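You operate a simulated robot arm through the tools that you are given. There is no shell and no other tool.

The job below is to be done with a simulated two-armed robot. You get a single attempt, and the scene is never put back.

JOB
Stop arm one, set its jog speed slow and pump 6 ml of grease into point 2.
Fine: arm stop in and white rocker on before the grease pump button; grease selector and white rocker off after. Where these are worked on the way, their far stop is far enough and under half their travel is too little: white rocker.

The check looks at the end state, three seconds after you hand in, the way a careful person would. Anything else that was tipped, shoved, dropped, spilled or broken makes it a failure.

ROBOT AND FRAMES
Two 7-joint arms with fingered hands on one trunk that stands fixed in place. Base frame: the origin is at the foot of the trunk, x ahead of it, y to its left, z up. Lengths are in m, angles in rad, forces in N, time in s.
The left shoulder is at [0.05, 0.214, 0.869], the right one opposite. With the tool pointing down near the work surface each hand reaches from about 0.44 to 0.9 m from the base axis, measured 20 degrees to its own side. Payload 3 kg a hand.
The tool frame of a hand sits at the grasp point between the pads (the TCP): z along the fingers, y along the line on which they close. The tips reach 0.026 m beyond it. The gripper opens to 0.132 m. The gripper's body begins 0.073 m behind the TCP. The gripper is a hand of 3 fingers: y runs from the thumb to the fingers, the wrist lies at [0, 0, -0.229] in the tool frame, and closing takes about 1.5 s.
Orientation is told as [roll, pitch, yaw] about the base's x, y, z axes, in that order, counted from this pose: with the fingers straight down and closing along the base's y, the tool's x points along the base's -x, its y along +y and its z along -z.

CONTROLS
- The arms move only by the tool servo_tool. It takes "left_commands", "right_commands" or both (then of equal length, played together; a hand with none holds still); each is a list of rows, each a list of 6 numbers: the shift along the tool's x, y, z in units of 20 mm (1.0 is 20 mm), then the turn, a rotation vector about the tool's x, y, z in units of 6 degrees (1.0 is 6 degrees). In form: [[dx, dy, dz, ax, ay, az], ...]. A call has 1 to 20 rows; each row shifts and turns the commanded pose from where the row before left it, along the tool's axes as they then stand. "left_fingers" and "right_fingers" are, for a hand that has rows, the finger opening in m, from 0 to 0.132, set as the call begins (left out, the last holds). A call with a number of a shift or a turn outside -1 to 1 is refused whole. A row lasts 0.2 s, in which the tool goes at most 0.05 m and 0.15 rad; a call with a longer step from one row to the next is refused whole, and so is a gripper value outside its range. A pose out of reach is approached as far as the arm can. The call stops where the force on the tool passes 60 N (or 10 N more than at its start, if that is more) or the arm is blocked; 0.2 s more then pass. Each finger travels about 0.072 m/s and halts on what it meets, pressing with about 29 N; the grip force reading is that of the motor and also rises with nothing between the fingers. The clock runs only during rows and for 0.2 s after the last one: add rows that do not move to give the fingers time. It gives the time, the measured TCP pose, the force on the tool (base axes), the opening and the grip force at its end, in the units of the frame above (readings bear some noise), with the torque about the TCP (base axes, N m) and any sound that the robot's microphone picked up.
- Cameras (640 x 400 px; columns grow to the right, rows downward): "scene" is now at [0.0269, -0.0083, 1.4878]; the picture's right is [-0.07, -1.00, 0.00], its down [-0.75, 0.05, -0.66] and it looks along [0.65, -0.05, -0.76] (base axes); focal length 339 px, centre (320, 200). "left" rides on the left gripper at [-0.062, 0.003, -0.092] in its tool frame; the picture's right is [-0.05, -1.00, 0.00], its down [0.83, -0.04, -0.56] and it looks along [0.55, -0.03, 0.83] (tool axes); focal length 230 px, centre (320, 200). "right" rides on the right gripper at [0.062, 0.003, -0.092] in its tool frame; the picture's right is [-0.05, 1.00, 0.00], its down [-0.83, -0.04, -0.55] and it looks along [-0.55, -0.03, 0.83] (tool axes); focal length 230 px, centre (320, 200). There is no depth. A picture from a camera that has moved, and an enlarged one, comes with that camera's place and axes in the base frame and with its lens.
- grab_frame(camera): a new picture of that camera. The clock stands still meanwhile.
- curl_fingers(finger1, finger2, thumb_bend, hand): sets how far each is bent, from 0 (flat) to 1 (curled in); at 0.3 the hand is open as for a grip, at 0.7 the pads meet at the TCP. One left out holds its place. A second passes; each finger stops where it meets its share of the squeeze, and holds until it gets a number again. A gripper value or a shape takes the hand back. It gives what a move gives, with no picture; readings hold the bend of each and the force on the fingers (four entries, about 0 where the hand has none), thumb and palm.
- preshape(shape, hand): the hand has 3 fingers and takes this shape, open, in about a second: jaw (thumb against the fingers, like two jaws); tri (thumb and two fingers); tip (a fingertip pinch); poke (one finger out to press); point (the index stretched); flat (the hand flat); cup (the hand cupped); fist (a fist). The gripper value then closes the fingers along that shape, each until it touches; the sizes above hold for jaw. It gives what a move gives, with no picture.
- head_to(pan, tilt): turns the head with the scene camera to pan (to the left, within 1.501 rad either way) and tilt (down, from -0.506 to 1.204), counted from straight ahead of the robot. It gives what a move gives.
- enlarge(camera, box): a new picture of the part [left, top, right, bottom] of that camera's present view, enlarged. The clock stands still meanwhile.
- close_job(): hands the job in; it is judged then, once.

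Nothing tells you positions but the pictures and the camera data. Unless the task says otherwise, let go and move clear before handing in.

The tools are called after "Request:" as name(argument=value, ...) on one line, values as JSON. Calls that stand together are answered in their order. servo_tool: Moves the arms, as the interface text tells. Its arguments: {"type":"object","properties":{"left_commands":{"type":"array"},"left_fingers":{"type":"number"},"right_commands":{"type":"array"},"right_fingers":{"type":"number"}},"required":[]} The other tools are called the same way: preshape (shape, hand) gives the hand a shape; curl_fingers (finger1, finger2, thumb_bend, hand) moves the fingers one by one; head_to (pan, tilt) turns the head that bears the scene camera; grab_frame (camera) takes a picture; enlarge (camera, box) takes an enlarged picture of a part of a camera's view; close_job () hands the job in.

At the start:

```text
time: 0.0
left_tcp_pos: [0.5936, 0.2119, 0.9509]
left_tool_rot: [0.0, 0.001, -0.112]
left_ft_force: [0.2, -0.7, -0.5]
left_ft_torque: [-0.02, 0.01, -0.04]
left_width: 0.1319
left_grasp_force: 0.0
left_shape: jaw
left_bend: [0.3, 0.3, 0.3]
left_finger forces: [0.1, 0.0, 0.0, 0.1, 0.1, 0.0]
right_tcp_pos: [0.644, -0.3948, 0.938]
right_tool_rot: [0.001, 0.0, -0.113]
right_ft_force: [-0.2, 0.5, -0.3]
right_ft_torque: [0.02, 0.03, 0.04]
right_width: 0.132
right_grasp_force: 0.1
right_shape: jaw
right_bend: [0.3, 0.3, 0.3]
right_finger forces: [0.1, 0.0, 0.0, 0.0, 0.0, 0.0]
head pan, tilt: [-0.072, 0.855]
```

scene: 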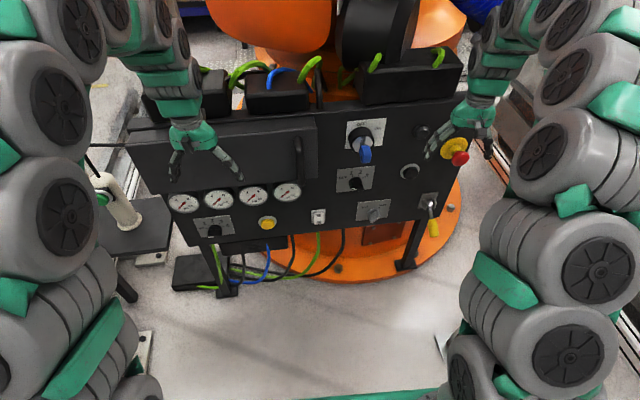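
right: 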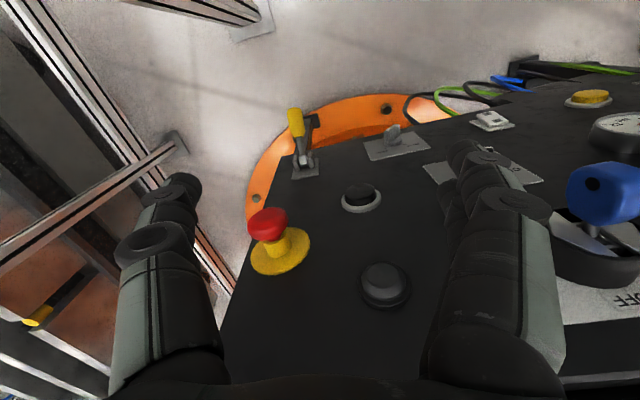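
left: 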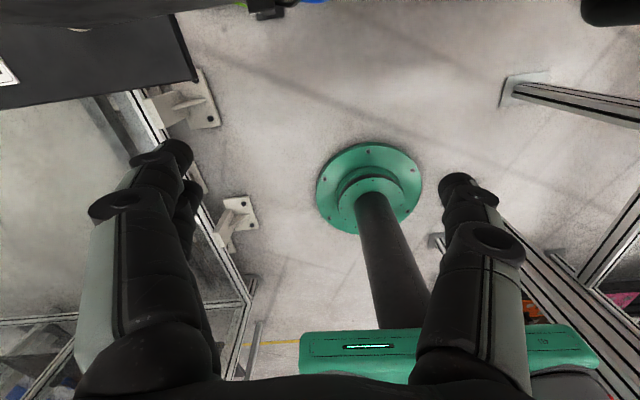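

I see a dark control panel with gauges, rotary selectors, a white rocker, a yellow button, a red/yellow emergency stop, a blue-handled switch and a yellow lever. I'll enlarge parts of the scene to read the labels before moving anything.

Request:
enlarge(camera="scene", box=[150, 170, 310, 270])

Request:
enlarge(camera="scene", box=[300, 100, 480, 212])

Request:
enlarge(camera="scene", box=[240, 160, 460, 298])

Request:
enlarge(camera="scene", box=[60, 100, 300, 250])

```text
4.00 times, centred on (230, 220) of scene
camera zoom: at [0.0269, -0.0083, 1.4878], right [-0.07, -1.0, 0.0], down [-0.75, 0.05, -0.66], along [0.65, -0.05, -0.76], focal length 1356 px, centre (680, 120)
```

zoom: 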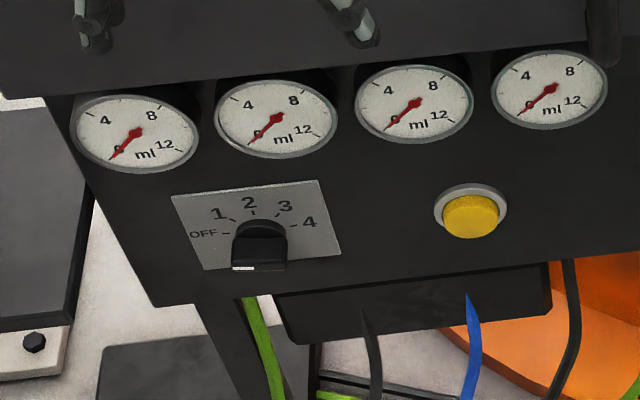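

```text
3.56 times, centred on (390, 156) of scene
camera zoom: at [0.0269, -0.0083, 1.4878], right [-0.07, -1.0, 0.0], down [-0.75, 0.05, -0.66], along [0.65, -0.05, -0.76], focal length 1205 px, centre (71, 356)
```

zoom: 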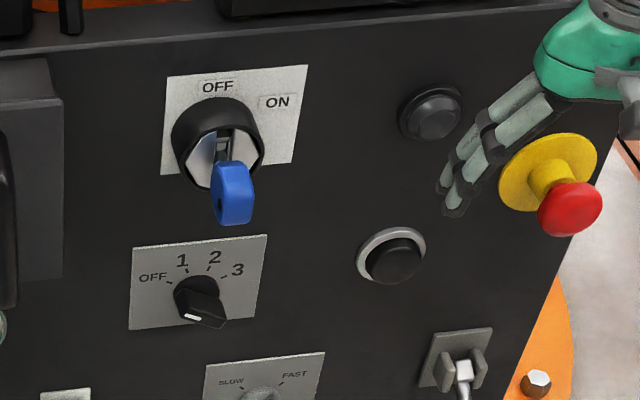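

```text
2.90 times, centred on (350, 229) of scene
camera zoom: at [0.0269, -0.0083, 1.4878], right [-0.07, -1.0, 0.0], down [-0.75, 0.05, -0.66], along [0.65, -0.05, -0.76], focal length 983 px, centre (233, 116)
```

zoom: 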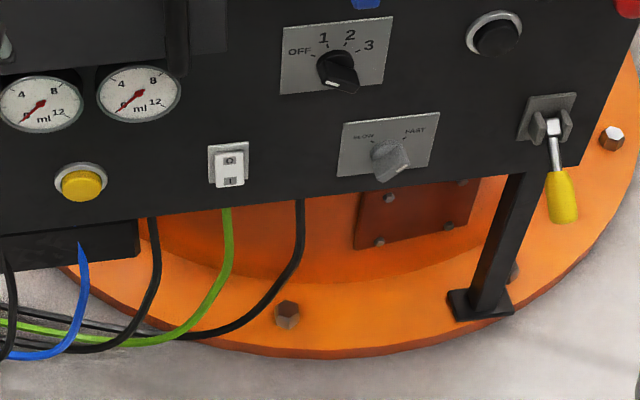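

```text
2.67 times, centred on (180, 175) of scene
camera zoom: at [0.0269, -0.0083, 1.4878], right [-0.07, -1.0, 0.0], down [-0.75, 0.05, -0.66], along [0.65, -0.05, -0.76], focal length 904 px, centre (693, 267)
```

zoom: 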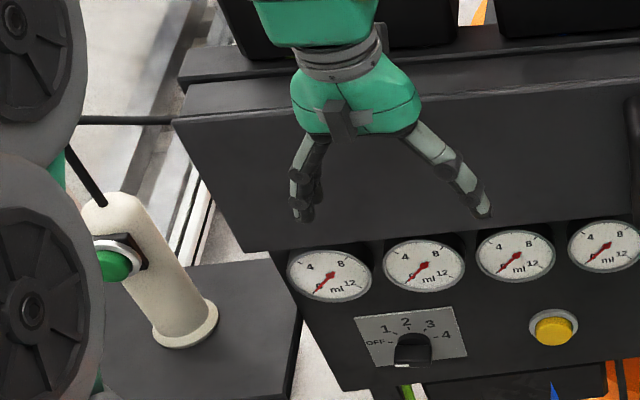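

The panel slopes back in front of the robot, with grease gauges and an OFF-1-2-3-4 selector on the left, a SLOW/FAST knob at lower right and a red mushroom stop at far right. I'll zoom in further and turn the head to look around for other stops and labels.

Request:
enlarge(camera="scene", box=[190, 205, 250, 243])

Request:
enlarge(camera="scene", box=[400, 110, 500, 172])

Request:
enlarge(camera="scene", box=[340, 190, 460, 265])

Request:
enlarge(camera="scene", box=[290, 195, 350, 233])

Request:
enlarge(camera="right", box=[230, 80, 640, 336])

Request:
head_to(pan=0.0, tilt=0.45)

Request:
grab_frame(camera="scene")

```text
10.53 times, centred on (220, 224) of scene
camera zoom: at [0.0269, -0.0083, 1.4878], right [-0.07, -1.0, 0.0], down [-0.75, 0.05, -0.66], along [0.65, -0.05, -0.76], focal length 3569 px, centre (1373, -53)
```

zoom: 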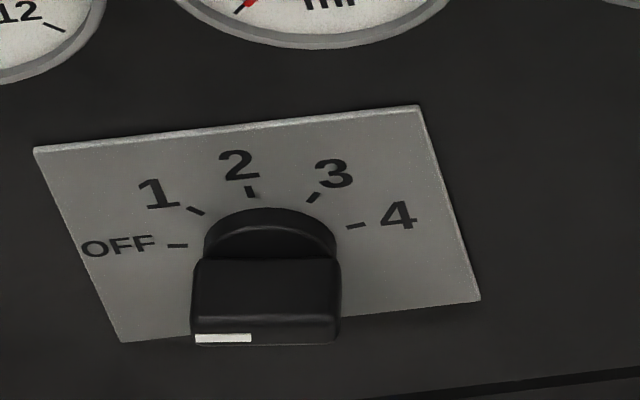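

```text
6.40 times, centred on (450, 141) of scene
camera zoom: at [0.0269, -0.0083, 1.4878], right [-0.07, -1.0, 0.0], down [-0.75, 0.05, -0.66], along [0.65, -0.05, -0.76], focal length 2170 px, centre (-512, 578)
```

zoom: 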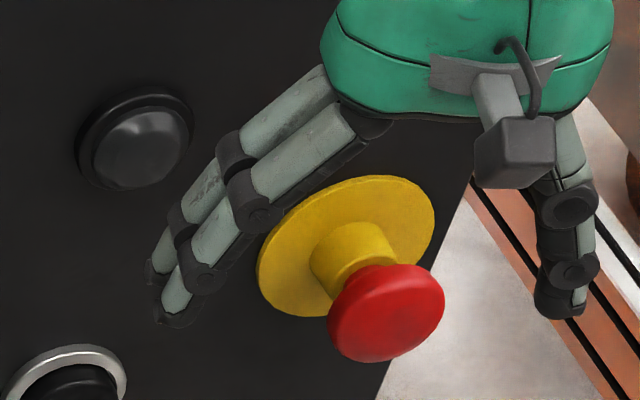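

```text
5.33 times, centred on (400, 228) of scene
camera zoom: at [0.0269, -0.0083, 1.4878], right [-0.07, -1.0, 0.0], down [-0.75, 0.05, -0.66], along [0.65, -0.05, -0.76], focal length 1808 px, centre (-107, 53)
```

zoom: 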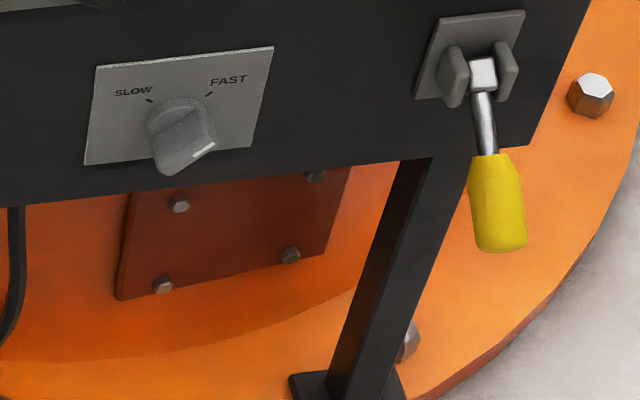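

```text
10.53 times, centred on (320, 214) of scene
camera zoom: at [0.0269, -0.0083, 1.4878], right [-0.07, -1.0, 0.0], down [-0.75, 0.05, -0.66], along [0.65, -0.05, -0.76], focal length 3569 px, centre (320, 53)
```

zoom: 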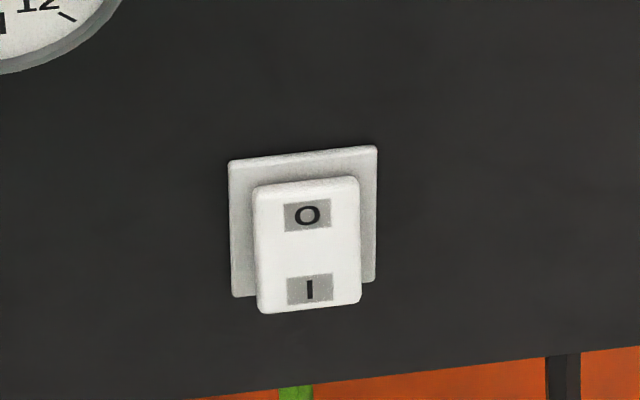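

```text
1.56 times, centred on (435, 208) of right
camera zoom: at [0.5818, -0.3828, 1.0291], right [0.16, 0.99, 0.0], down [0.82, -0.14, 0.55], along [0.55, -0.09, -0.83], focal length 359 px, centre (140, 188)
```

zoom: 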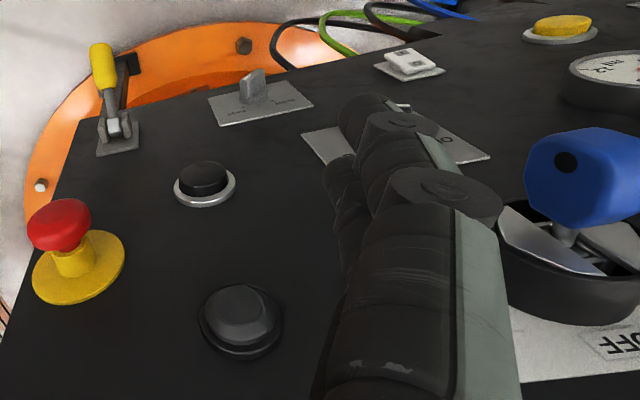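

```text
time: 0.9
left_tcp_pos: [0.593, 0.2108, 0.9517]
left_tool_rot: [0.001, 0.0, -0.112]
left_ft_force: [-0.1, 0.0, 0.4]
left_ft_torque: [-0.02, 0.01, 0.01]
left_width: 0.1319
left_grasp_force: 0.0
left_shape: jaw
left_bend: [0.3, 0.3, 0.3]
left_finger forces: [0.1, 0.0, 0.1, 0.0, 0.0, 0.0]
right_tcp_pos: [0.6437, -0.3934, 0.9366]
right_tool_rot: [-0.001, -0.001, -0.114]
right_ft_force: [0.1, 0.2, -0.2]
right_ft_torque: [0.03, -0.02, -0.03]
right_width: 0.1319
right_grasp_force: 0.1
right_shape: jaw
right_bend: [0.3, 0.3, 0.3]
right_finger forces: [0.0, 0.0, 0.1, 0.1, 0.1, 0.0]
head pan, tilt: [0.0, 0.45]
```

```text
taken
```

scene: 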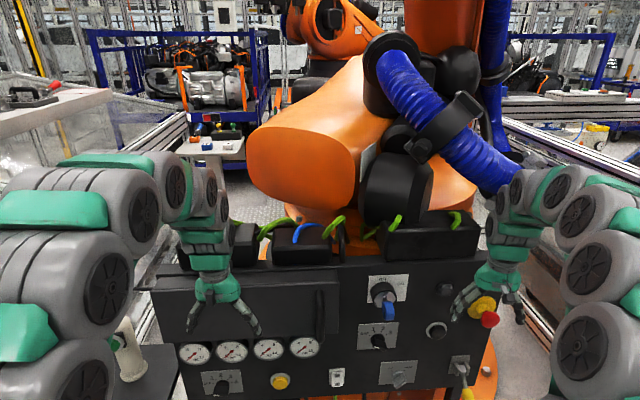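

The mushroom stop is far right at roughly (0.79, -0.50, 0.77), the rocker roughly (0.77, -0.05, 0.53), and the panel leans back and is slightly yawed. I'll back both hands off a little and tilt them toward the panel so the hand cameras give me a better baseline.

Request:
servo_tool(right_commands=[[1, 0, 0, 0, 0, 0], [1, 0, 0, 0, 0, 0], [1, 0, 0, 0, 0, 0], [1, 0, 0, 0, 0, 0], [1, 0, 0, 0, 0, 0], [0, 0, 0, 0, -1, 0], [0, 0, 0, 0, -1, 0], [0, 0, 0, 0, -1, 0], [0, 0, 0, 0, -1, 0], [0, 0, 0, 0, -1, 0], [0, 0, 0, 0, -1, 0]], left_commands=[[1, 0, 0, 0, 0, 0], [1, 0, 0, 0, 0, 0], [1, 0, 0, 0, 0, 0], [0, 0, 0, 0, -1, 0], [0, 0, 0, 0, -1, 0], [0, 0, 0, 0, -1, 0], [0, 0, 0, 0, -1, 0], [0, 0, 0, 0, -1, 0], [0, 0, 0, 0, -1, 0], [0, 0, 0, 0, -1, 0], [0, 0, 0, 0, -1, 0]])

Request:
grab_frame(camera="right")

Request:
grab_frame(camera="left")

Request:
grab_frame(camera="scene")

```text
time: 3.3
left_tcp_pos: [0.5915, 0.2288, 0.9817]
left_tool_rot: [-0.002, -0.836, -0.113]
left_ft_force: [0.8, 1.7, -0.7]
left_ft_torque: [-0.01, -0.02, 0.03]
left_width: 0.1317
left_grasp_force: 0.1
left_shape: jaw
left_bend: [0.3, 0.3, 0.3]
left_finger forces: [0.0, 0.0, 0.1, 0.0, 0.1, 0.0]
left hand out of reach, approached as far as the arm can: row 9, 10, 11
right_tcp_pos: [0.5436, -0.3838, 0.9362]
right_tool_rot: [0.001, -0.627, -0.112]
right_ft_force: [-0.4, 0.0, 0.0]
right_ft_torque: [-0.01, 0.02, 0.0]
right_width: 0.1321
right_grasp_force: 0.0
right_shape: jaw
right_bend: [0.3, 0.3, 0.3]
right_finger forces: [0.0, 0.1, 0.1, 0.0, 0.1, 0.0]
head pan, tilt: [0.0, 0.45]
```

```text
taken
camera right: at [0.4395, -0.3668, 0.9755], right [0.15, 0.99, 0.03], down [0.34, -0.08, 0.94], along [0.93, -0.13, -0.35], focal length 230 px, centre (320, 200)
```

right: 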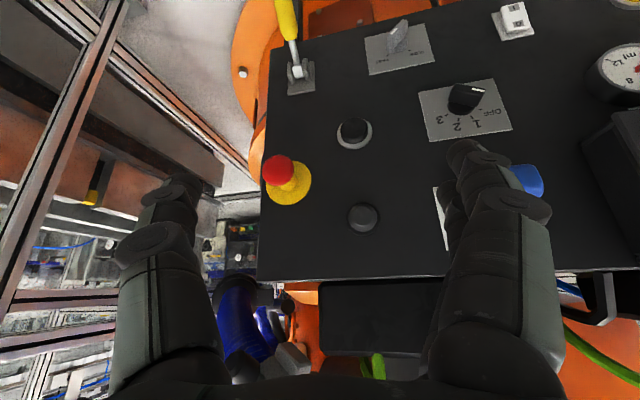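

```text
taken
camera left: at [0.5646, 0.236, 1.0902], right [-0.08, -1.0, 0.04], down [-0.97, 0.07, -0.24], along [0.24, -0.06, -0.97], focal length 230 px, centre (320, 200)
```

left: 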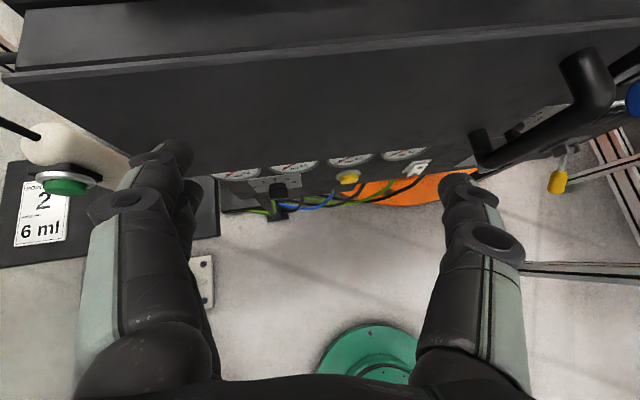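

```text
taken
```

scene: 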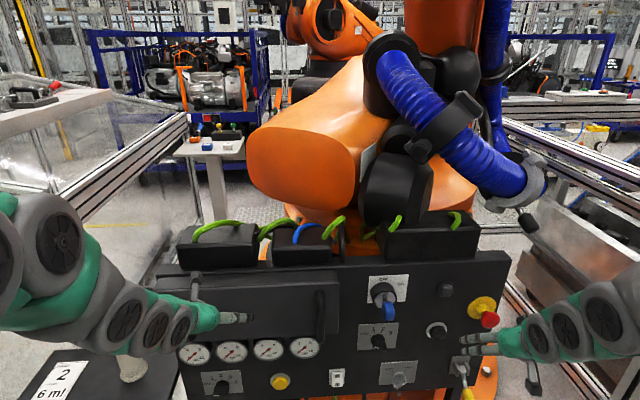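

A card reading "2 … 6 ml" lies next to the post with the green button, to the left. I'll zoom in on the card, the post and the buttons to work out which one is the grease pump button.

Request:
enlarge(camera="left", box=[0, 110, 160, 270])

Request:
head_to(pan=0.5, tilt=0.75)

Request:
grab_frame(camera="scene")

Request:
enlarge(camera="right", box=[240, 0, 640, 280])

```text
2.50 times, centred on (80, 190) of left
camera zoom: at [0.5646, 0.236, 1.0902], right [-0.08, -1.0, 0.04], down [-0.97, 0.07, -0.24], along [0.24, -0.06, -0.97], focal length 575 px, centre (920, 225)
```

zoom: 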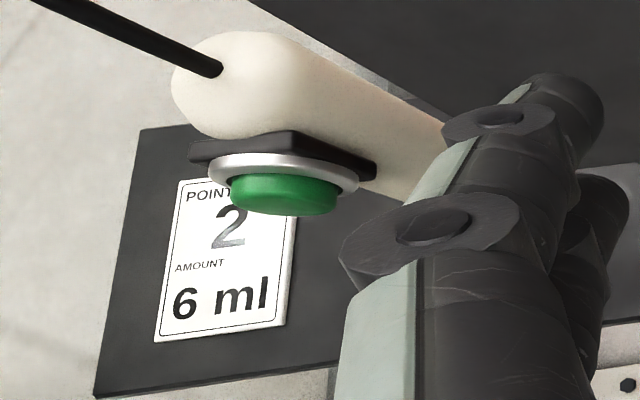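

```text
time: 4.2
left_tcp_pos: [0.5911, 0.229, 0.9828]
left_tool_rot: [0.001, -0.836, -0.112]
left_ft_force: [0.4, -0.1, 0.0]
left_ft_torque: [0.05, 0.0, 0.03]
left_width: 0.1317
left_grasp_force: 0.0
left_shape: jaw
left_bend: [0.3, 0.3, 0.3]
left_finger forces: [0.1, 0.0, 0.0, 0.0, 0.1, 0.0]
right_tcp_pos: [0.5436, -0.3825, 0.9372]
right_tool_rot: [0.001, -0.627, -0.114]
right_ft_force: [0.2, 0.3, 0.2]
right_ft_torque: [0.01, 0.01, -0.01]
right_width: 0.1317
right_grasp_force: 0.0
right_shape: jaw
right_bend: [0.3, 0.3, 0.3]
right_finger forces: [0.0, 0.0, 0.0, 0.1, 0.0, 0.0]
head pan, tilt: [0.499, 0.75]
```

```text
taken
```

scene: 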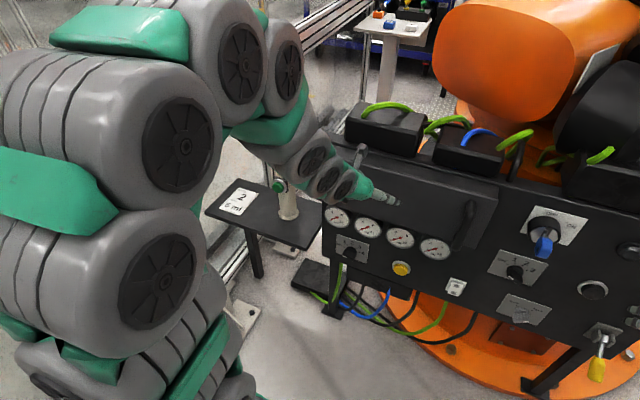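

```text
1.43 times, centred on (440, 140) of right
camera zoom: at [0.4401, -0.367, 0.9757], right [0.15, 0.99, 0.03], down [0.34, -0.08, 0.94], along [0.93, -0.13, -0.35], focal length 329 px, centre (149, 286)
```

zoom: 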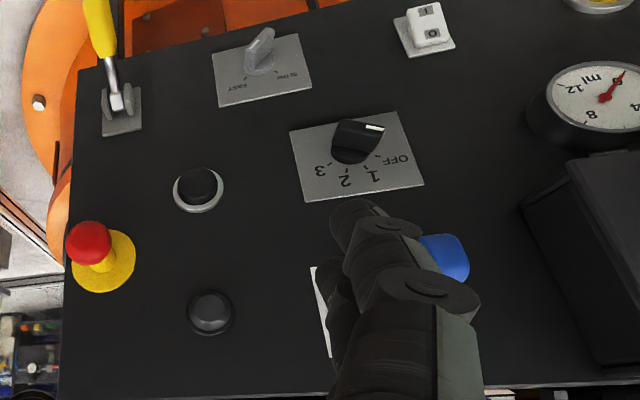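

The card by the green-button post just repeats "POINT 2, AMOUNT 6 ml". Triangulating puts the panel almost vertical, yawed about 4°, with the stop head near (0.752, -0.478, 0.80). The yellow button at about (0.75, 0.12, 0.55) sits in the grease group beside its selector at about (0.74, 0.30, 0.56). Next I bring the right hand, fingers closed, in front of the mushroom stop and point it straight at the panel.

Request:
servo_tool(right_commands=[[-0.223, -0.414, 0.993, 0, 0, 0], [-0.223, -0.414, 0.993, 0, 0, 0], [-0.223, -0.414, 0.993, 0, 0, 0], [-0.223, -0.414, 0.993, 0, 0, 0], [-0.223, -0.414, 0.993, 0, 0, 0], [-0.223, -0.414, 0.993, 0, 0, 0], [-0.223, -0.414, 0.993, 0, 0, 0], [-0.223, -0.414, 0.993, 0, 0, 0], [-0.223, -0.414, 0.993, 0, 0, 0], [0, 0, 0, 0, -1, 0], [0, 0, 0, 0, -1, 0], [0, 0, 0, 0, -1, 0], [0, 0, 0, 0, -1, 0], [0, 0, 0, 0, -1, 0], [0, 0, 0, 0, -1, 0], [0, 0, 0, 0, -1, 0], [0, 0, 0, 0, -1, 0], [0, 0, 0, -0.86, -1, 0], [0, 0, 0, -0.86, 0, 0]], right_fingers=0.0)

Request:
grab_frame(camera="right")

Request:
head_to(pan=-0.3, tilt=0.75)

Request:
grab_frame(camera="scene")

```text
time: 8.2
left_tcp_pos: [0.5925, 0.2295, 0.9816]
left_tool_rot: [-0.001, -0.835, -0.114]
left_ft_force: [-0.9, -0.3, 0.2]
left_ft_torque: [0.03, -0.01, -0.02]
left_width: 0.1318
left_grasp_force: 0.1
left_shape: jaw
left_bend: [0.3, 0.3, 0.3]
left_finger forces: [0.0, 0.0, 0.0, 0.0, 0.0, 0.0]
right_tcp_pos: [0.6718, -0.4722, 0.8157]
right_tool_rot: [1.988, -1.567, -1.92]
right_ft_force: [0.2, -0.6, -0.2]
right_ft_torque: [0.0, 0.02, 0.01]
right_width: 0.0
right_grasp_force: 29.0
right_shape: jaw
right_bend: [0.66, 0.66, 0.67]
right_finger forces: [0.0, 0.1, 0.0, 0.0, 0.0, 0.0]
head pan, tilt: [0.499, 0.75]
```

```text
taken
camera right: at [0.58, -0.4736, 0.7547], right [-0.07, 1.0, 0.06], down [-0.55, -0.09, 0.83], along [0.83, 0.03, 0.56], focal length 230 px, centre (320, 200)
```

right: 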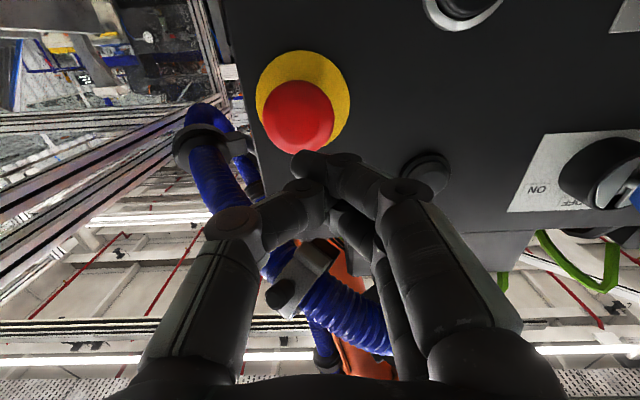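

```text
time: 9.3
left_tcp_pos: [0.5917, 0.2288, 0.9816]
left_tool_rot: [-0.001, -0.833, -0.114]
left_ft_force: [-0.3, -0.2, 0.4]
left_ft_torque: [0.01, 0.0, -0.01]
left_width: 0.132
left_grasp_force: 0.2
left_shape: jaw
left_bend: [0.3, 0.3, 0.3]
left_finger forces: [0.0, 0.1, 0.0, 0.0, 0.0, 0.0]
right_tcp_pos: [0.6717, -0.4717, 0.8161]
right_tool_rot: [1.664, -1.565, -1.596]
right_ft_force: [-0.3, 1.1, 0.2]
right_ft_torque: [-0.01, 0.0, -0.01]
right_width: 0.0
right_grasp_force: 28.9
right_shape: jaw
right_bend: [0.66, 0.66, 0.67]
right_finger forces: [0.1, 0.0, 0.1, 0.1, 0.0, 0.0]
head pan, tilt: [-0.3, 0.75]
```

```text
taken
```

scene: 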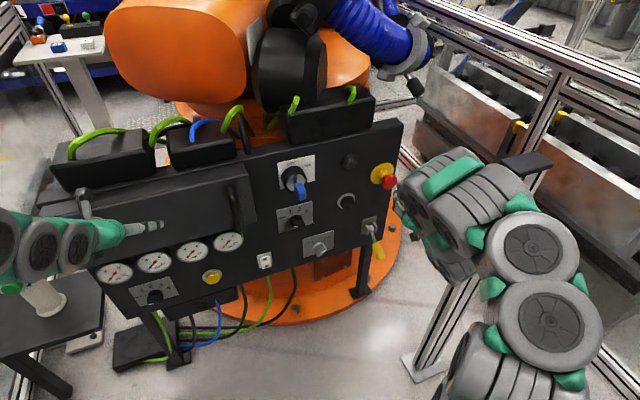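

The right hand now points straight at the panel, with the red head just ahead of and slightly below the fingertips. I'll shift 16 mm down and 8 mm to the right, then push forward in small steps to press the stop in.

Request:
servo_tool(right_commands=[[0.4, -0.2, 0, 0, 0, 0], [0.4, -0.2, 0, 0, 0, 0], [0, 0, 0.5, 0, 0, 0], [0, 0, 0.5, 0, 0, 0], [0, 0, 0.5, 0, 0, 0], [0, 0, 0.25, 0, 0, 0], [0, 0, 0.25, 0, 0, 0]])

Request:
grab_frame(camera="right")

Request:
enlarge(camera="scene", box=[330, 130, 450, 230])

```text
time: 10.9
left_tcp_pos: [0.592, 0.2288, 0.9816]
left_tool_rot: [0.0, -0.834, -0.115]
left_ft_force: [-0.3, 0.8, -0.4]
left_ft_torque: [0.0, 0.02, -0.01]
left_width: 0.1319
left_grasp_force: 0.1
left_shape: jaw
left_bend: [0.3, 0.3, 0.3]
left_finger forces: [0.0, 0.0, 0.1, 0.0, 0.0, 0.2]
right_tcp_pos: [0.7133, -0.4784, 0.8015]
right_tool_rot: [1.901, -1.564, -1.833]
right_ft_force: [0.1, 0.5, -0.6]
right_ft_torque: [0.01, 0.03, 0.02]
right_width: 0.0
right_grasp_force: 29.0
right_shape: jaw
right_bend: [0.66, 0.66, 0.67]
right_finger forces: [0.0, 0.1, 0.0, 0.0, 0.1, 0.0]
head pan, tilt: [-0.3, 0.75]
```

```text
taken
camera right: at [0.6204, -0.4796, 0.7393], right [-0.07, 1.0, 0.06], down [-0.55, -0.08, 0.83], along [0.83, 0.02, 0.56], focal length 230 px, centre (320, 200)
```

right: 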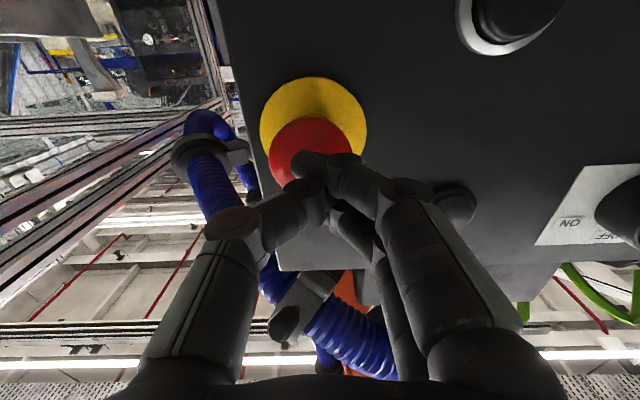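

```text
4.00 times, centred on (390, 180) of scene
camera zoom: at [0.0284, -0.0272, 1.4963], right [-0.3, -0.96, 0.0], down [-0.65, 0.2, -0.73], along [0.7, -0.22, -0.68], focal length 1356 px, centre (40, 280)
```

zoom: 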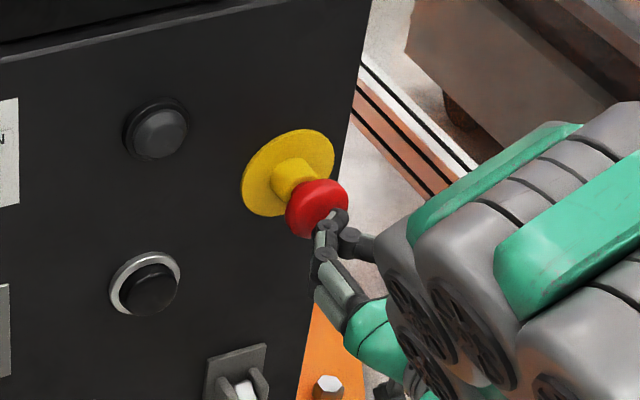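

The fingertips are right at the red head's face. I'll push forward in 4 mm steps to press it in.

Request:
servo_tool(right_commands=[[0, 0, 0.2, 0, 0, 0], [0, 0, 0.2, 0, 0, 0], [0, 0, 0.2, 0, 0, 0], [0, 0, 0.2, 0, 0, 0]])

Request:
enlarge(camera="scene", box=[330, 130, 450, 230])

```text
time: 11.9
left_tcp_pos: [0.5914, 0.2287, 0.9835]
left_tool_rot: [-0.002, -0.836, -0.115]
left_ft_force: [0.1, 0.4, 0.3]
left_ft_torque: [0.0, 0.0, 0.0]
left_width: 0.1319
left_grasp_force: 0.0
left_shape: jaw
left_bend: [0.3, 0.3, 0.3]
left_finger forces: [0.0, 0.0, 0.0, 0.0, 0.0, 0.0]
right_tcp_pos: [0.7288, -0.477, 0.8007]
right_tool_rot: [1.63, -1.566, -1.561]
right_ft_force: [0.1, 0.6, -0.4]
right_ft_torque: [0.0, 0.04, -0.01]
right_width: 0.0
right_grasp_force: 29.1
right_shape: jaw
right_bend: [0.66, 0.66, 0.67]
right_finger forces: [0.1, 0.1, 0.0, 0.1, 0.0, 0.0]
head pan, tilt: [-0.3, 0.75]
```

```text
4.00 times, centred on (390, 180) of scene
camera zoom: at [0.0284, -0.0272, 1.4963], right [-0.3, -0.96, 0.0], down [-0.65, 0.2, -0.73], along [0.7, -0.22, -0.68], focal length 1356 px, centre (40, 280)
```

zoom: 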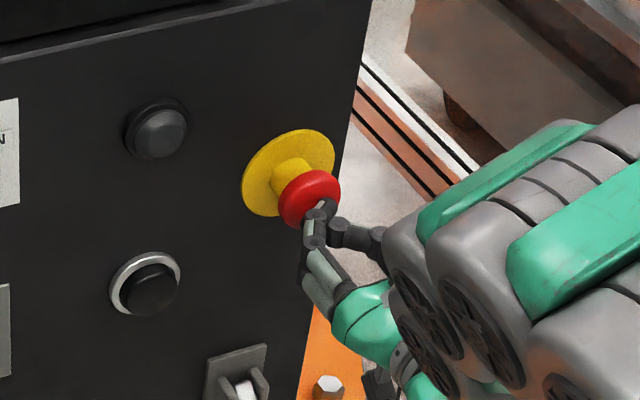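

The red head has moved in by several millimetres. I'll keep pushing until it meets its end stop.

Request:
servo_tool(right_commands=[[0, 0, 0.15, 0, 0, 0], [0, 0, 0.15, 0, 0, 0]])

Request:
enlarge(camera="scene", box=[330, 130, 450, 230])

```text
time: 12.5
left_tcp_pos: [0.5917, 0.2284, 0.9822]
left_tool_rot: [0.001, -0.836, -0.113]
left_ft_force: [0.0, -1.0, 0.1]
left_ft_torque: [-0.01, -0.02, 0.0]
left_width: 0.132
left_grasp_force: 0.0
left_shape: jaw
left_bend: [0.3, 0.3, 0.3]
left_finger forces: [0.0, 0.1, 0.0, 0.1, 0.0, 0.0]
right_tcp_pos: [0.7326, -0.4768, 0.8001]
right_tool_rot: [1.757, -1.564, -1.692]
right_ft_force: [-8.1, 1.5, 1.8]
right_ft_torque: [0.02, -0.03, 0.01]
right_width: 0.0
right_grasp_force: 29.6
right_shape: jaw
right_bend: [0.67, 0.67, 0.74]
right_finger forces: [0.0, 0.0, 0.1, 0.0, 0.0, 0.0]
head pan, tilt: [-0.3, 0.75]
```

```text
4.00 times, centred on (390, 180) of scene
camera zoom: at [0.0282, -0.0272, 1.4963], right [-0.3, -0.96, 0.0], down [-0.65, 0.2, -0.73], along [0.7, -0.22, -0.68], focal length 1356 px, centre (40, 280)
```

zoom: 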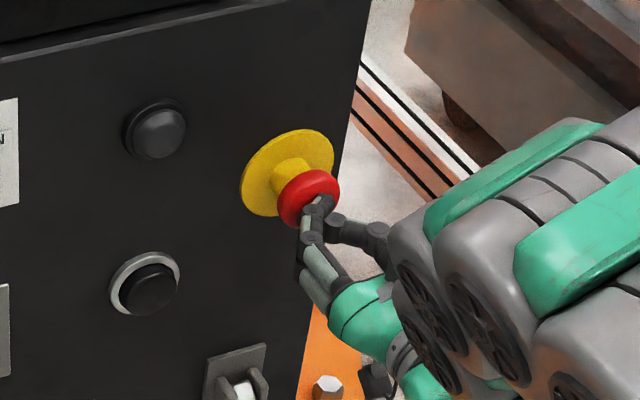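

The force starts to build (8 N), so the head may be near its stop. A little more push to make sure it latches, then I'll check.

Request:
servo_tool(right_commands=[[0, 0, 0.15, 0, 0, 0], [0, 0, 0.15, 0, 0, 0]])

Request:
enlarge(camera="scene", box=[330, 130, 450, 230])

Request:
grab_frame(camera="right")

```text
time: 13.1
left_tcp_pos: [0.5911, 0.2271, 0.9815]
left_tool_rot: [0.002, -0.832, -0.115]
left_ft_force: [-0.2, -0.2, -0.7]
left_ft_torque: [0.01, 0.0, -0.01]
left_width: 0.132
left_grasp_force: 0.1
left_shape: jaw
left_bend: [0.3, 0.3, 0.3]
left_finger forces: [0.1, 0.0, 0.0, 0.1, 0.1, 0.1]
right_tcp_pos: [0.7389, -0.48, 0.801]
right_tool_rot: [1.312, -1.567, -1.251]
right_ft_force: [-43.3, -5.4, 2.5]
right_ft_torque: [-0.02, -0.08, -0.03]
right_width: 0.0001
right_grasp_force: 28.6
right_shape: jaw
right_bend: [0.71, 0.71, 0.76]
right_finger forces: [0.0, 0.0, 0.0, 0.0, 48.9, 0.0]
head pan, tilt: [-0.3, 0.75]
```

```text
4.00 times, centred on (390, 180) of scene
camera zoom: at [0.0277, -0.0273, 1.4963], right [-0.3, -0.95, 0.0], down [-0.65, 0.2, -0.73], along [0.7, -0.22, -0.68], focal length 1356 px, centre (40, 280)
```

zoom: 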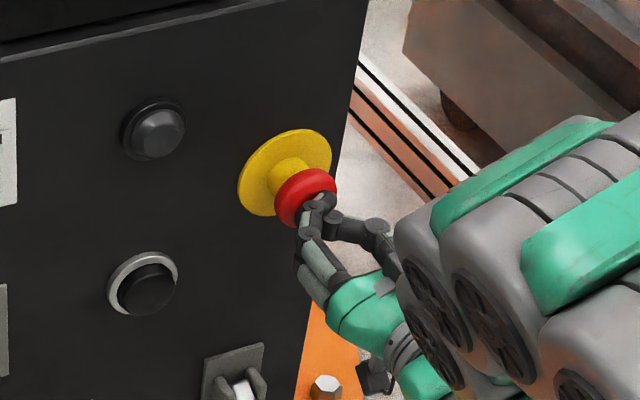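

```text
taken
camera right: at [0.6455, -0.4799, 0.7382], right [-0.06, 1.0, 0.06], down [-0.55, -0.08, 0.83], along [0.83, 0.02, 0.55], focal length 230 px, centre (320, 200)
```

right: 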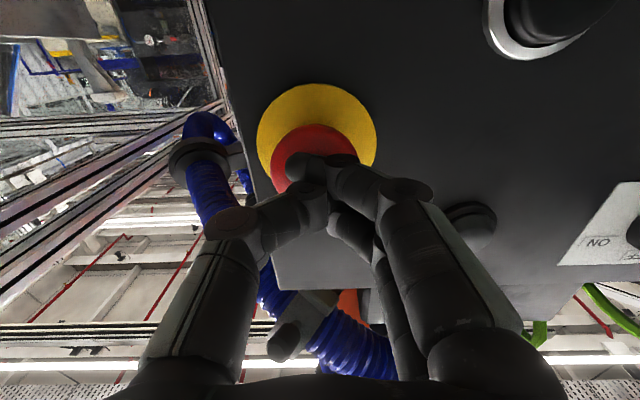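

The stop now resists with 43 N, so it's at its stop. I'll back off and see whether it stays in.

Request:
servo_tool(right_commands=[[0, 0, -0.5, 0, 0, 0], [0, 0, -1, 0, 0, 0], [0, 0, -1, 0, 0, 0], [0, 0, -1, 0, 0, 0]])

Request:
enlarge(camera="scene", box=[330, 130, 450, 230])

Request:
grab_frame(camera="right")

```text
time: 14.1
left_tcp_pos: [0.5912, 0.2291, 0.9821]
left_tool_rot: [0.0, -0.836, -0.113]
left_ft_force: [0.8, 0.0, 0.3]
left_ft_torque: [0.04, 0.01, 0.0]
left_width: 0.132
left_grasp_force: 0.0
left_shape: jaw
left_bend: [0.3, 0.3, 0.3]
left_finger forces: [0.0, 0.1, 0.0, 0.0, 0.0, 0.0]
right_tcp_pos: [0.6693, -0.4809, 0.7996]
right_tool_rot: [1.619, -1.568, -1.554]
right_ft_force: [0.7, 0.1, -0.2]
right_ft_torque: [0.0, 0.03, 0.01]
right_width: 0.0
right_grasp_force: 29.0
right_shape: jaw
right_bend: [0.68, 0.68, 0.74]
right_finger forces: [0.0, 0.1, 0.0, 0.1, 0.0, 0.0]
head pan, tilt: [-0.3, 0.75]
```

```text
4.00 times, centred on (390, 180) of scene
camera zoom: at [0.0284, -0.0272, 1.4963], right [-0.3, -0.96, 0.0], down [-0.65, 0.2, -0.73], along [0.7, -0.22, -0.68], focal length 1356 px, centre (40, 280)
```

zoom: 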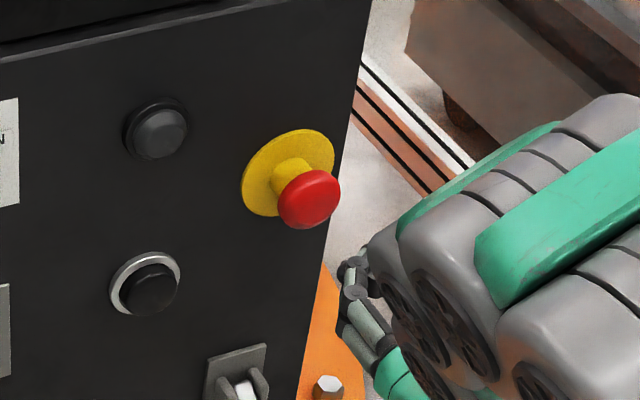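

```text
taken
camera right: at [0.577, -0.4815, 0.7383], right [-0.07, 1.0, 0.06], down [-0.55, -0.08, 0.83], along [0.83, 0.02, 0.55], focal length 230 px, centre (320, 200)
```

right: 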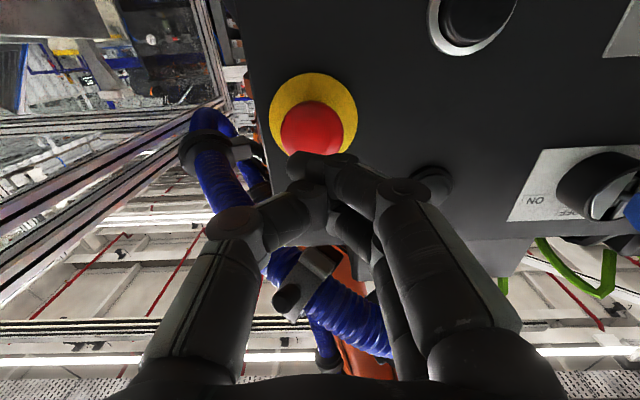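

The stop head stayed about 10 mm in with the fingers clear, so arm one is stopped. Next I bring the right hand down in front of the SLOW/FAST knob near (0.775, -0.25, 0.55), fingers partly open, staying well off the panel.

Request:
servo_tool(right_commands=[[0, 0, -0.9, 0, 0, 0], [0, 0, -0.9, 0, 0, 0], [0, 0, -0.9, 0, 0, 0], [0.893, 0.843, 0, 0, 0, 0], [0.893, 0.843, 0, 0, 0, 0], [0.893, 0.843, 0, 0, 0, 0], [0.893, 0.843, 0, 0, 0, 0], [0.893, 0.843, 0, 0, 0, 0], [0.893, 0.843, 0, 0, 0, 0], [0.893, 0.843, 0, 0, 0, 0], [0.893, 0.843, 0, 0, 0, 0], [0.893, 0.843, 0, 0, 0, 0], [0.893, 0.843, 0, 0, 0, 0], [0.893, 0.843, 0, 0, 0, 0], [0.893, 0.843, 0, 0, 0, 0], [0.893, 0.843, 0, 0, 0, 0], [0.893, 0.843, 0, 0, 0, 0]], right_fingers=0.08)

Request:
grab_frame(camera="right")

Request:
grab_frame(camera="scene")

```text
time: 17.7
left_tcp_pos: [0.592, 0.2286, 0.9819]
left_tool_rot: [0.0, -0.834, -0.113]
left_ft_force: [-0.6, 0.3, -0.1]
left_ft_torque: [0.03, -0.03, 0.03]
left_width: 0.1319
left_grasp_force: 0.0
left_shape: jaw
left_bend: [0.3, 0.3, 0.3]
left_finger forces: [0.0, 0.0, 0.0, 0.0, 0.0, 0.0]
right_tcp_pos: [0.6034, -0.2727, 0.577]
right_tool_rot: [1.809, -1.566, -1.741]
right_ft_force: [-0.1, -0.6, 1.2]
right_ft_torque: [-0.01, 0.0, 0.0]
right_width: 0.0799
right_grasp_force: 0.0
right_shape: jaw
right_bend: [0.71, 0.71, 0.71]
right_finger forces: [0.0, 0.0, 0.0, 0.1, 0.0, 0.0]
right hand out of reach, approached as far as the arm can: row 2, 16, 17
head pan, tilt: [-0.3, 0.75]
```

```text
taken
camera right: at [0.5098, -0.2741, 0.5155], right [-0.07, 1.0, 0.06], down [-0.55, -0.08, 0.83], along [0.83, 0.02, 0.56], focal length 230 px, centre (320, 200)
```

right: 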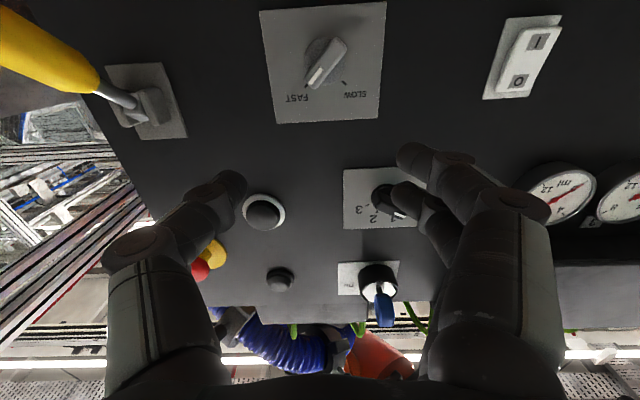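

```text
taken
```

scene: 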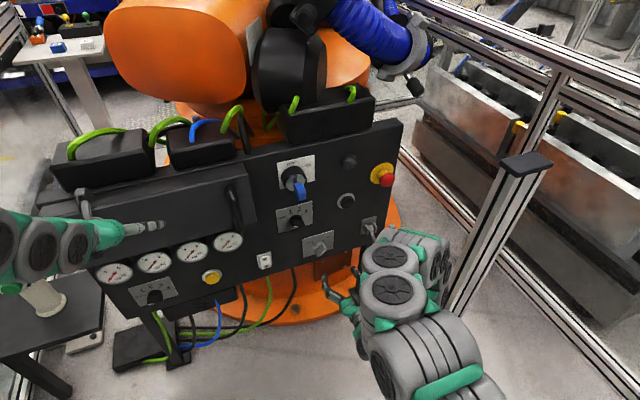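

The knob's white mark points at FAST. I'll zoom in on it from the hand camera to fix its axis and size.

Request:
enlarge(camera="right", box=[250, 0, 400, 130])

Request:
enlarge(camera="scene", box=[270, 190, 390, 265])

```text
3.08 times, centred on (325, 65) of right
camera zoom: at [0.5098, -0.2741, 0.5155], right [-0.07, 1.0, 0.06], down [-0.55, -0.08, 0.83], along [0.83, 0.02, 0.56], focal length 708 px, centre (305, 615)
```

zoom: 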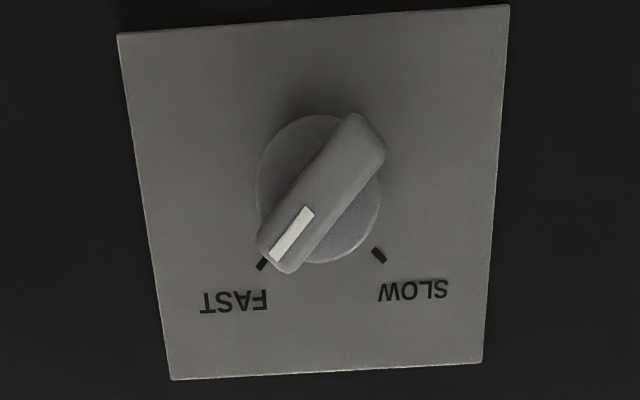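

```text
5.33 times, centred on (330, 228) of scene
camera zoom: at [0.0283, -0.0272, 1.4963], right [-0.3, -0.96, 0.0], down [-0.65, 0.2, -0.73], along [0.7, -0.22, -0.68], focal length 1808 px, centre (267, 53)
```

zoom: 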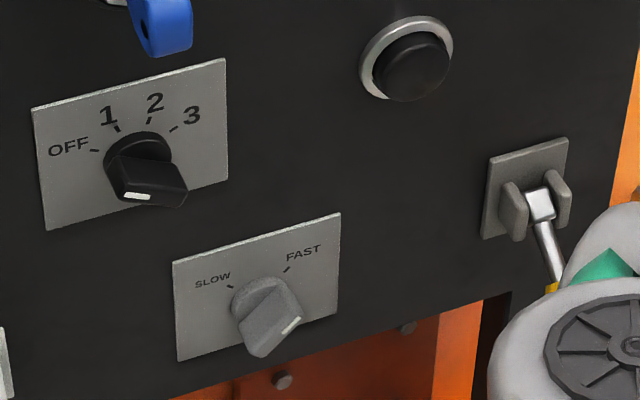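

Combining both views, the jog knob's axis is near y -0.254, z 0.530, its bar front at x about 0.75 and the plate at x about 0.787. I'll move in front of it, roll the hand 45° clockwise so the jaw straddles the bar, and check.

Request:
servo_tool(right_commands=[[0, 0, 0.957, 0, 0, 0], [0, 0, 0.957, 0, 0, 0], [0, 0, 0.957, 0, 0, 0], [0.783, 0.1, 0, 0, 0, 0], [0.783, 0.1, 0, 0, 0, 0], [0.783, 0.1, 0, 0, 0, 0], [0, 0, 0, 0, 0, 0.9375], [0, 0, 0, 0, 0, 0.9375], [0, 0, 0, 0, 0, 0.9375], [0, 0, 0, 0, 0, 0.9375], [0, 0, 0, 0, 0, 0.9375], [0, 0, 0, 0, 0, 0.9375], [0, 0, 0, 0, 0, 0.9375], [0, 0, 0, 0, 0, 0.9375]])

Request:
grab_frame(camera="right")

Request:
enlarge(camera="scene", box=[270, 190, 390, 265])

```text
time: 20.7
left_tcp_pos: [0.5907, 0.2293, 0.9812]
left_tool_rot: [0.0, -0.835, -0.112]
left_ft_force: [0.4, -1.0, 0.5]
left_ft_torque: [0.02, 0.01, 0.04]
left_width: 0.1322
left_grasp_force: 0.0
left_shape: jaw
left_bend: [0.3, 0.3, 0.3]
left_finger forces: [0.0, 0.1, 0.1, 0.0, 0.0, 0.0]
right_tcp_pos: [0.6587, -0.263, 0.529]
right_tool_rot: [1.571, -0.778, -1.505]
right_ft_force: [-0.7, -0.3, -0.7]
right_ft_torque: [-0.01, 0.03, -0.01]
right_width: 0.08
right_grasp_force: 0.0
right_shape: jaw
right_bend: [0.71, 0.71, 0.71]
right_finger forces: [0.0, 0.0, 0.1, 0.0, 0.1, 0.0]
head pan, tilt: [-0.3, 0.75]
```

```text
taken
camera right: at [0.5631, -0.2221, 0.4885], right [-0.04, 0.66, 0.75], down [-0.51, -0.66, 0.55], along [0.86, -0.36, 0.37], focal length 230 px, centre (320, 200)
```

right: 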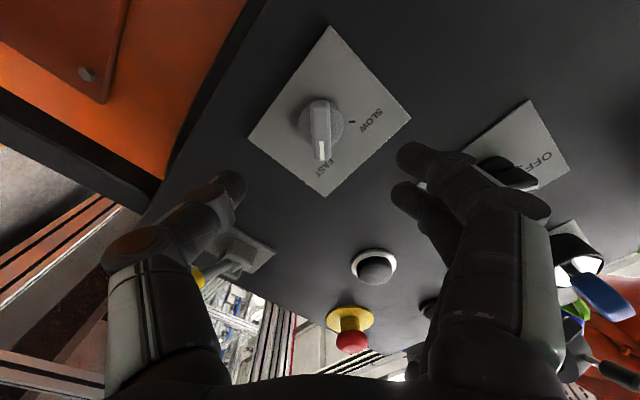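

```text
5.33 times, centred on (330, 228) of scene
camera zoom: at [0.0284, -0.0272, 1.4963], right [-0.3, -0.96, 0.0], down [-0.65, 0.2, -0.73], along [0.7, -0.22, -0.68], focal length 1808 px, centre (267, 53)
```

zoom: 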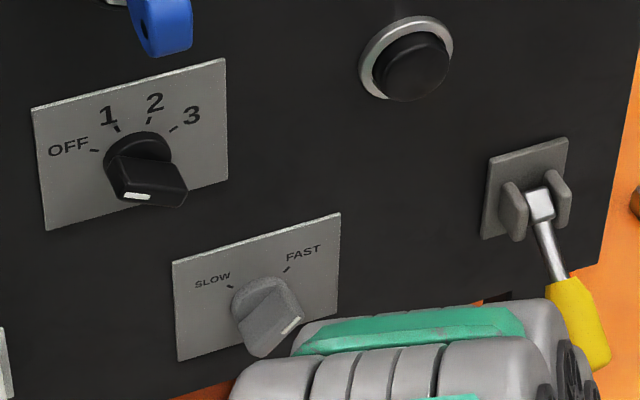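

The bar is aligned with the jaw's closing direction. I'll advance 50 mm, leaving the fingertips still short of the knob, and recheck the centring.

Request:
servo_tool(right_commands=[[0, 0, 0.833, 0, 0, 0], [0, 0, 0.833, 0, 0, 0], [0, 0, 0.833, 0, 0, 0]])

Request:
grab_frame(camera="right")

Request:
enlarge(camera="right", box=[200, 60, 440, 210])

```text
time: 21.5
left_tcp_pos: [0.5922, 0.2285, 0.9826]
left_tool_rot: [-0.001, -0.835, -0.114]
left_ft_force: [0.3, -0.1, -0.1]
left_ft_torque: [0.03, 0.0, 0.03]
left_width: 0.1319
left_grasp_force: 0.1
left_shape: jaw
left_bend: [0.3, 0.3, 0.3]
left_finger forces: [0.0, 0.0, 0.1, 0.0, 0.0, 0.1]
right_tcp_pos: [0.7088, -0.261, 0.5291]
right_tool_rot: [1.57, -0.782, -1.503]
right_ft_force: [0.1, -0.6, -0.1]
right_ft_torque: [0.02, 0.0, 0.04]
right_width: 0.08
right_grasp_force: 0.1
right_shape: jaw
right_bend: [0.71, 0.71, 0.71]
right_finger forces: [0.1, 0.1, 0.1, 0.1, 0.1, 0.1]
head pan, tilt: [-0.3, 0.75]
```

```text
taken
camera right: at [0.6128, -0.2192, 0.4881], right [-0.04, 0.66, 0.75], down [-0.51, -0.66, 0.55], along [0.86, -0.36, 0.37], focal length 230 px, centre (320, 200)
```

right: 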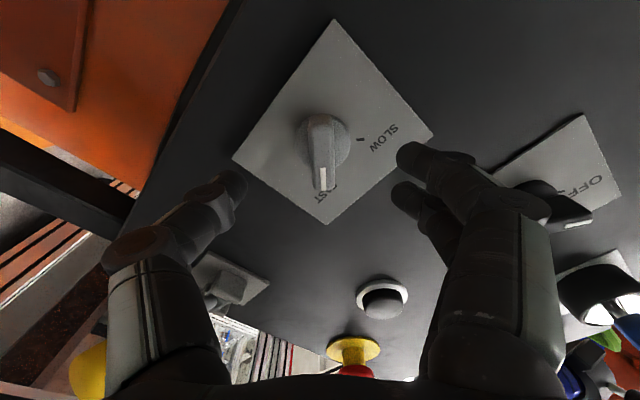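

```text
2.67 times, centred on (320, 135) of right
camera zoom: at [0.6128, -0.2192, 0.4881], right [-0.04, 0.66, 0.75], down [-0.51, -0.66, 0.55], along [0.86, -0.36, 0.37], focal length 614 px, centre (320, 373)
```

zoom: 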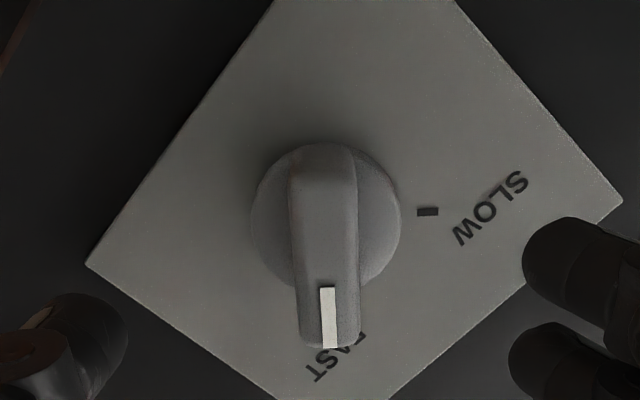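

The jaw is centred to within a couple of millimetres. I'll nudge 2 mm, advance 35 mm so the fingers straddle the bar, and close on it.

Request:
servo_tool(right_commands=[[0.1, 0.1, 0, 0, 0, 0], [0, 0, 0.6, 0, 0, 0], [0, 0, 0.6, 0, 0, 0], [0, 0, 0.57, 0, 0, 0]])

Request:
grab_frame(camera="right")

```text
time: 22.5
left_tcp_pos: [0.5918, 0.2291, 0.9823]
left_tool_rot: [0.0, -0.834, -0.114]
left_ft_force: [0.2, 0.1, 0.7]
left_ft_torque: [0.0, -0.01, 0.0]
left_width: 0.1316
left_grasp_force: 0.1
left_shape: jaw
left_bend: [0.3, 0.3, 0.3]
left_finger forces: [0.0, 0.0, 0.0, 0.0, 0.0, 0.1]
right_tcp_pos: [0.7437, -0.2551, 0.5293]
right_tool_rot: [1.572, -0.782, -1.504]
right_ft_force: [-0.4, 1.0, 1.4]
right_ft_torque: [0.01, -0.01, 0.0]
right_width: 0.08
right_grasp_force: 0.1
right_shape: jaw
right_bend: [0.71, 0.71, 0.71]
right_finger forces: [0.0, 0.0, 0.0, 0.0, 0.0, 0.0]
head pan, tilt: [-0.3, 0.75]
```

```text
taken
camera right: at [0.6482, -0.213, 0.4879], right [-0.04, 0.67, 0.75], down [-0.51, -0.66, 0.55], along [0.86, -0.36, 0.37], focal length 230 px, centre (320, 200)
```

right: 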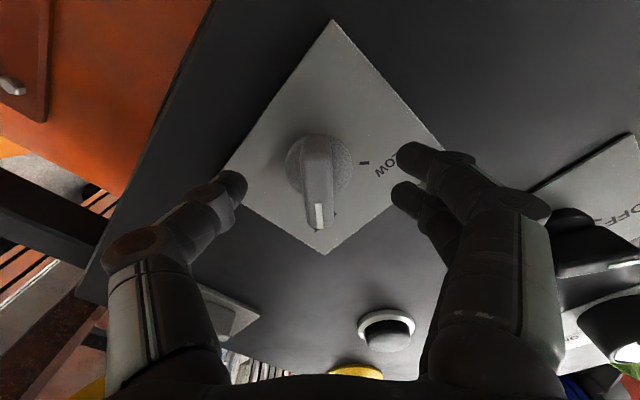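

The jaw straddles the bar well. Closing the fingers on it now.

Request:
servo_tool(right_commands=[[0, 0, 0, 0, 0, 0], [0, 0, 0, 0, 0, 0], [0, 0, 0, 0, 0, 0], [0, 0, 0, 0, 0, 0], [0, 0, 0, 0, 0, 0]], right_fingers=0.0)

Request:
grab_frame(camera="right")

```text
time: 23.7
left_tcp_pos: [0.5929, 0.2289, 0.9807]
left_tool_rot: [0.001, -0.835, -0.114]
left_ft_force: [0.4, -0.5, 0.1]
left_ft_torque: [0.01, 0.0, -0.02]
left_width: 0.1319
left_grasp_force: 0.0
left_shape: jaw
left_bend: [0.3, 0.3, 0.3]
left_finger forces: [0.1, 0.0, 0.0, 0.1, 0.0, 0.0]
right_tcp_pos: [0.7443, -0.2551, 0.5295]
right_tool_rot: [1.57, -0.783, -1.504]
right_ft_force: [4.1, 0.2, -0.4]
right_ft_torque: [0.02, -0.04, 0.0]
right_width: 0.0108
right_grasp_force: 29.2
right_shape: jaw
right_bend: [0.71, 0.71, 0.7]
right_finger forces: [12.6, 12.6, 0.0, 0.0, 25.7, 0.1]
head pan, tilt: [-0.3, 0.75]
```

```text
taken
camera right: at [0.6485, -0.2132, 0.4882], right [-0.04, 0.66, 0.75], down [-0.51, -0.66, 0.55], along [0.86, -0.36, 0.37], focal length 230 px, centre (320, 200)
```

right: 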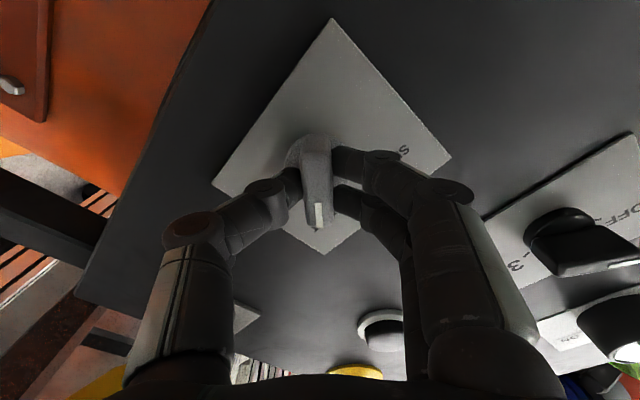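

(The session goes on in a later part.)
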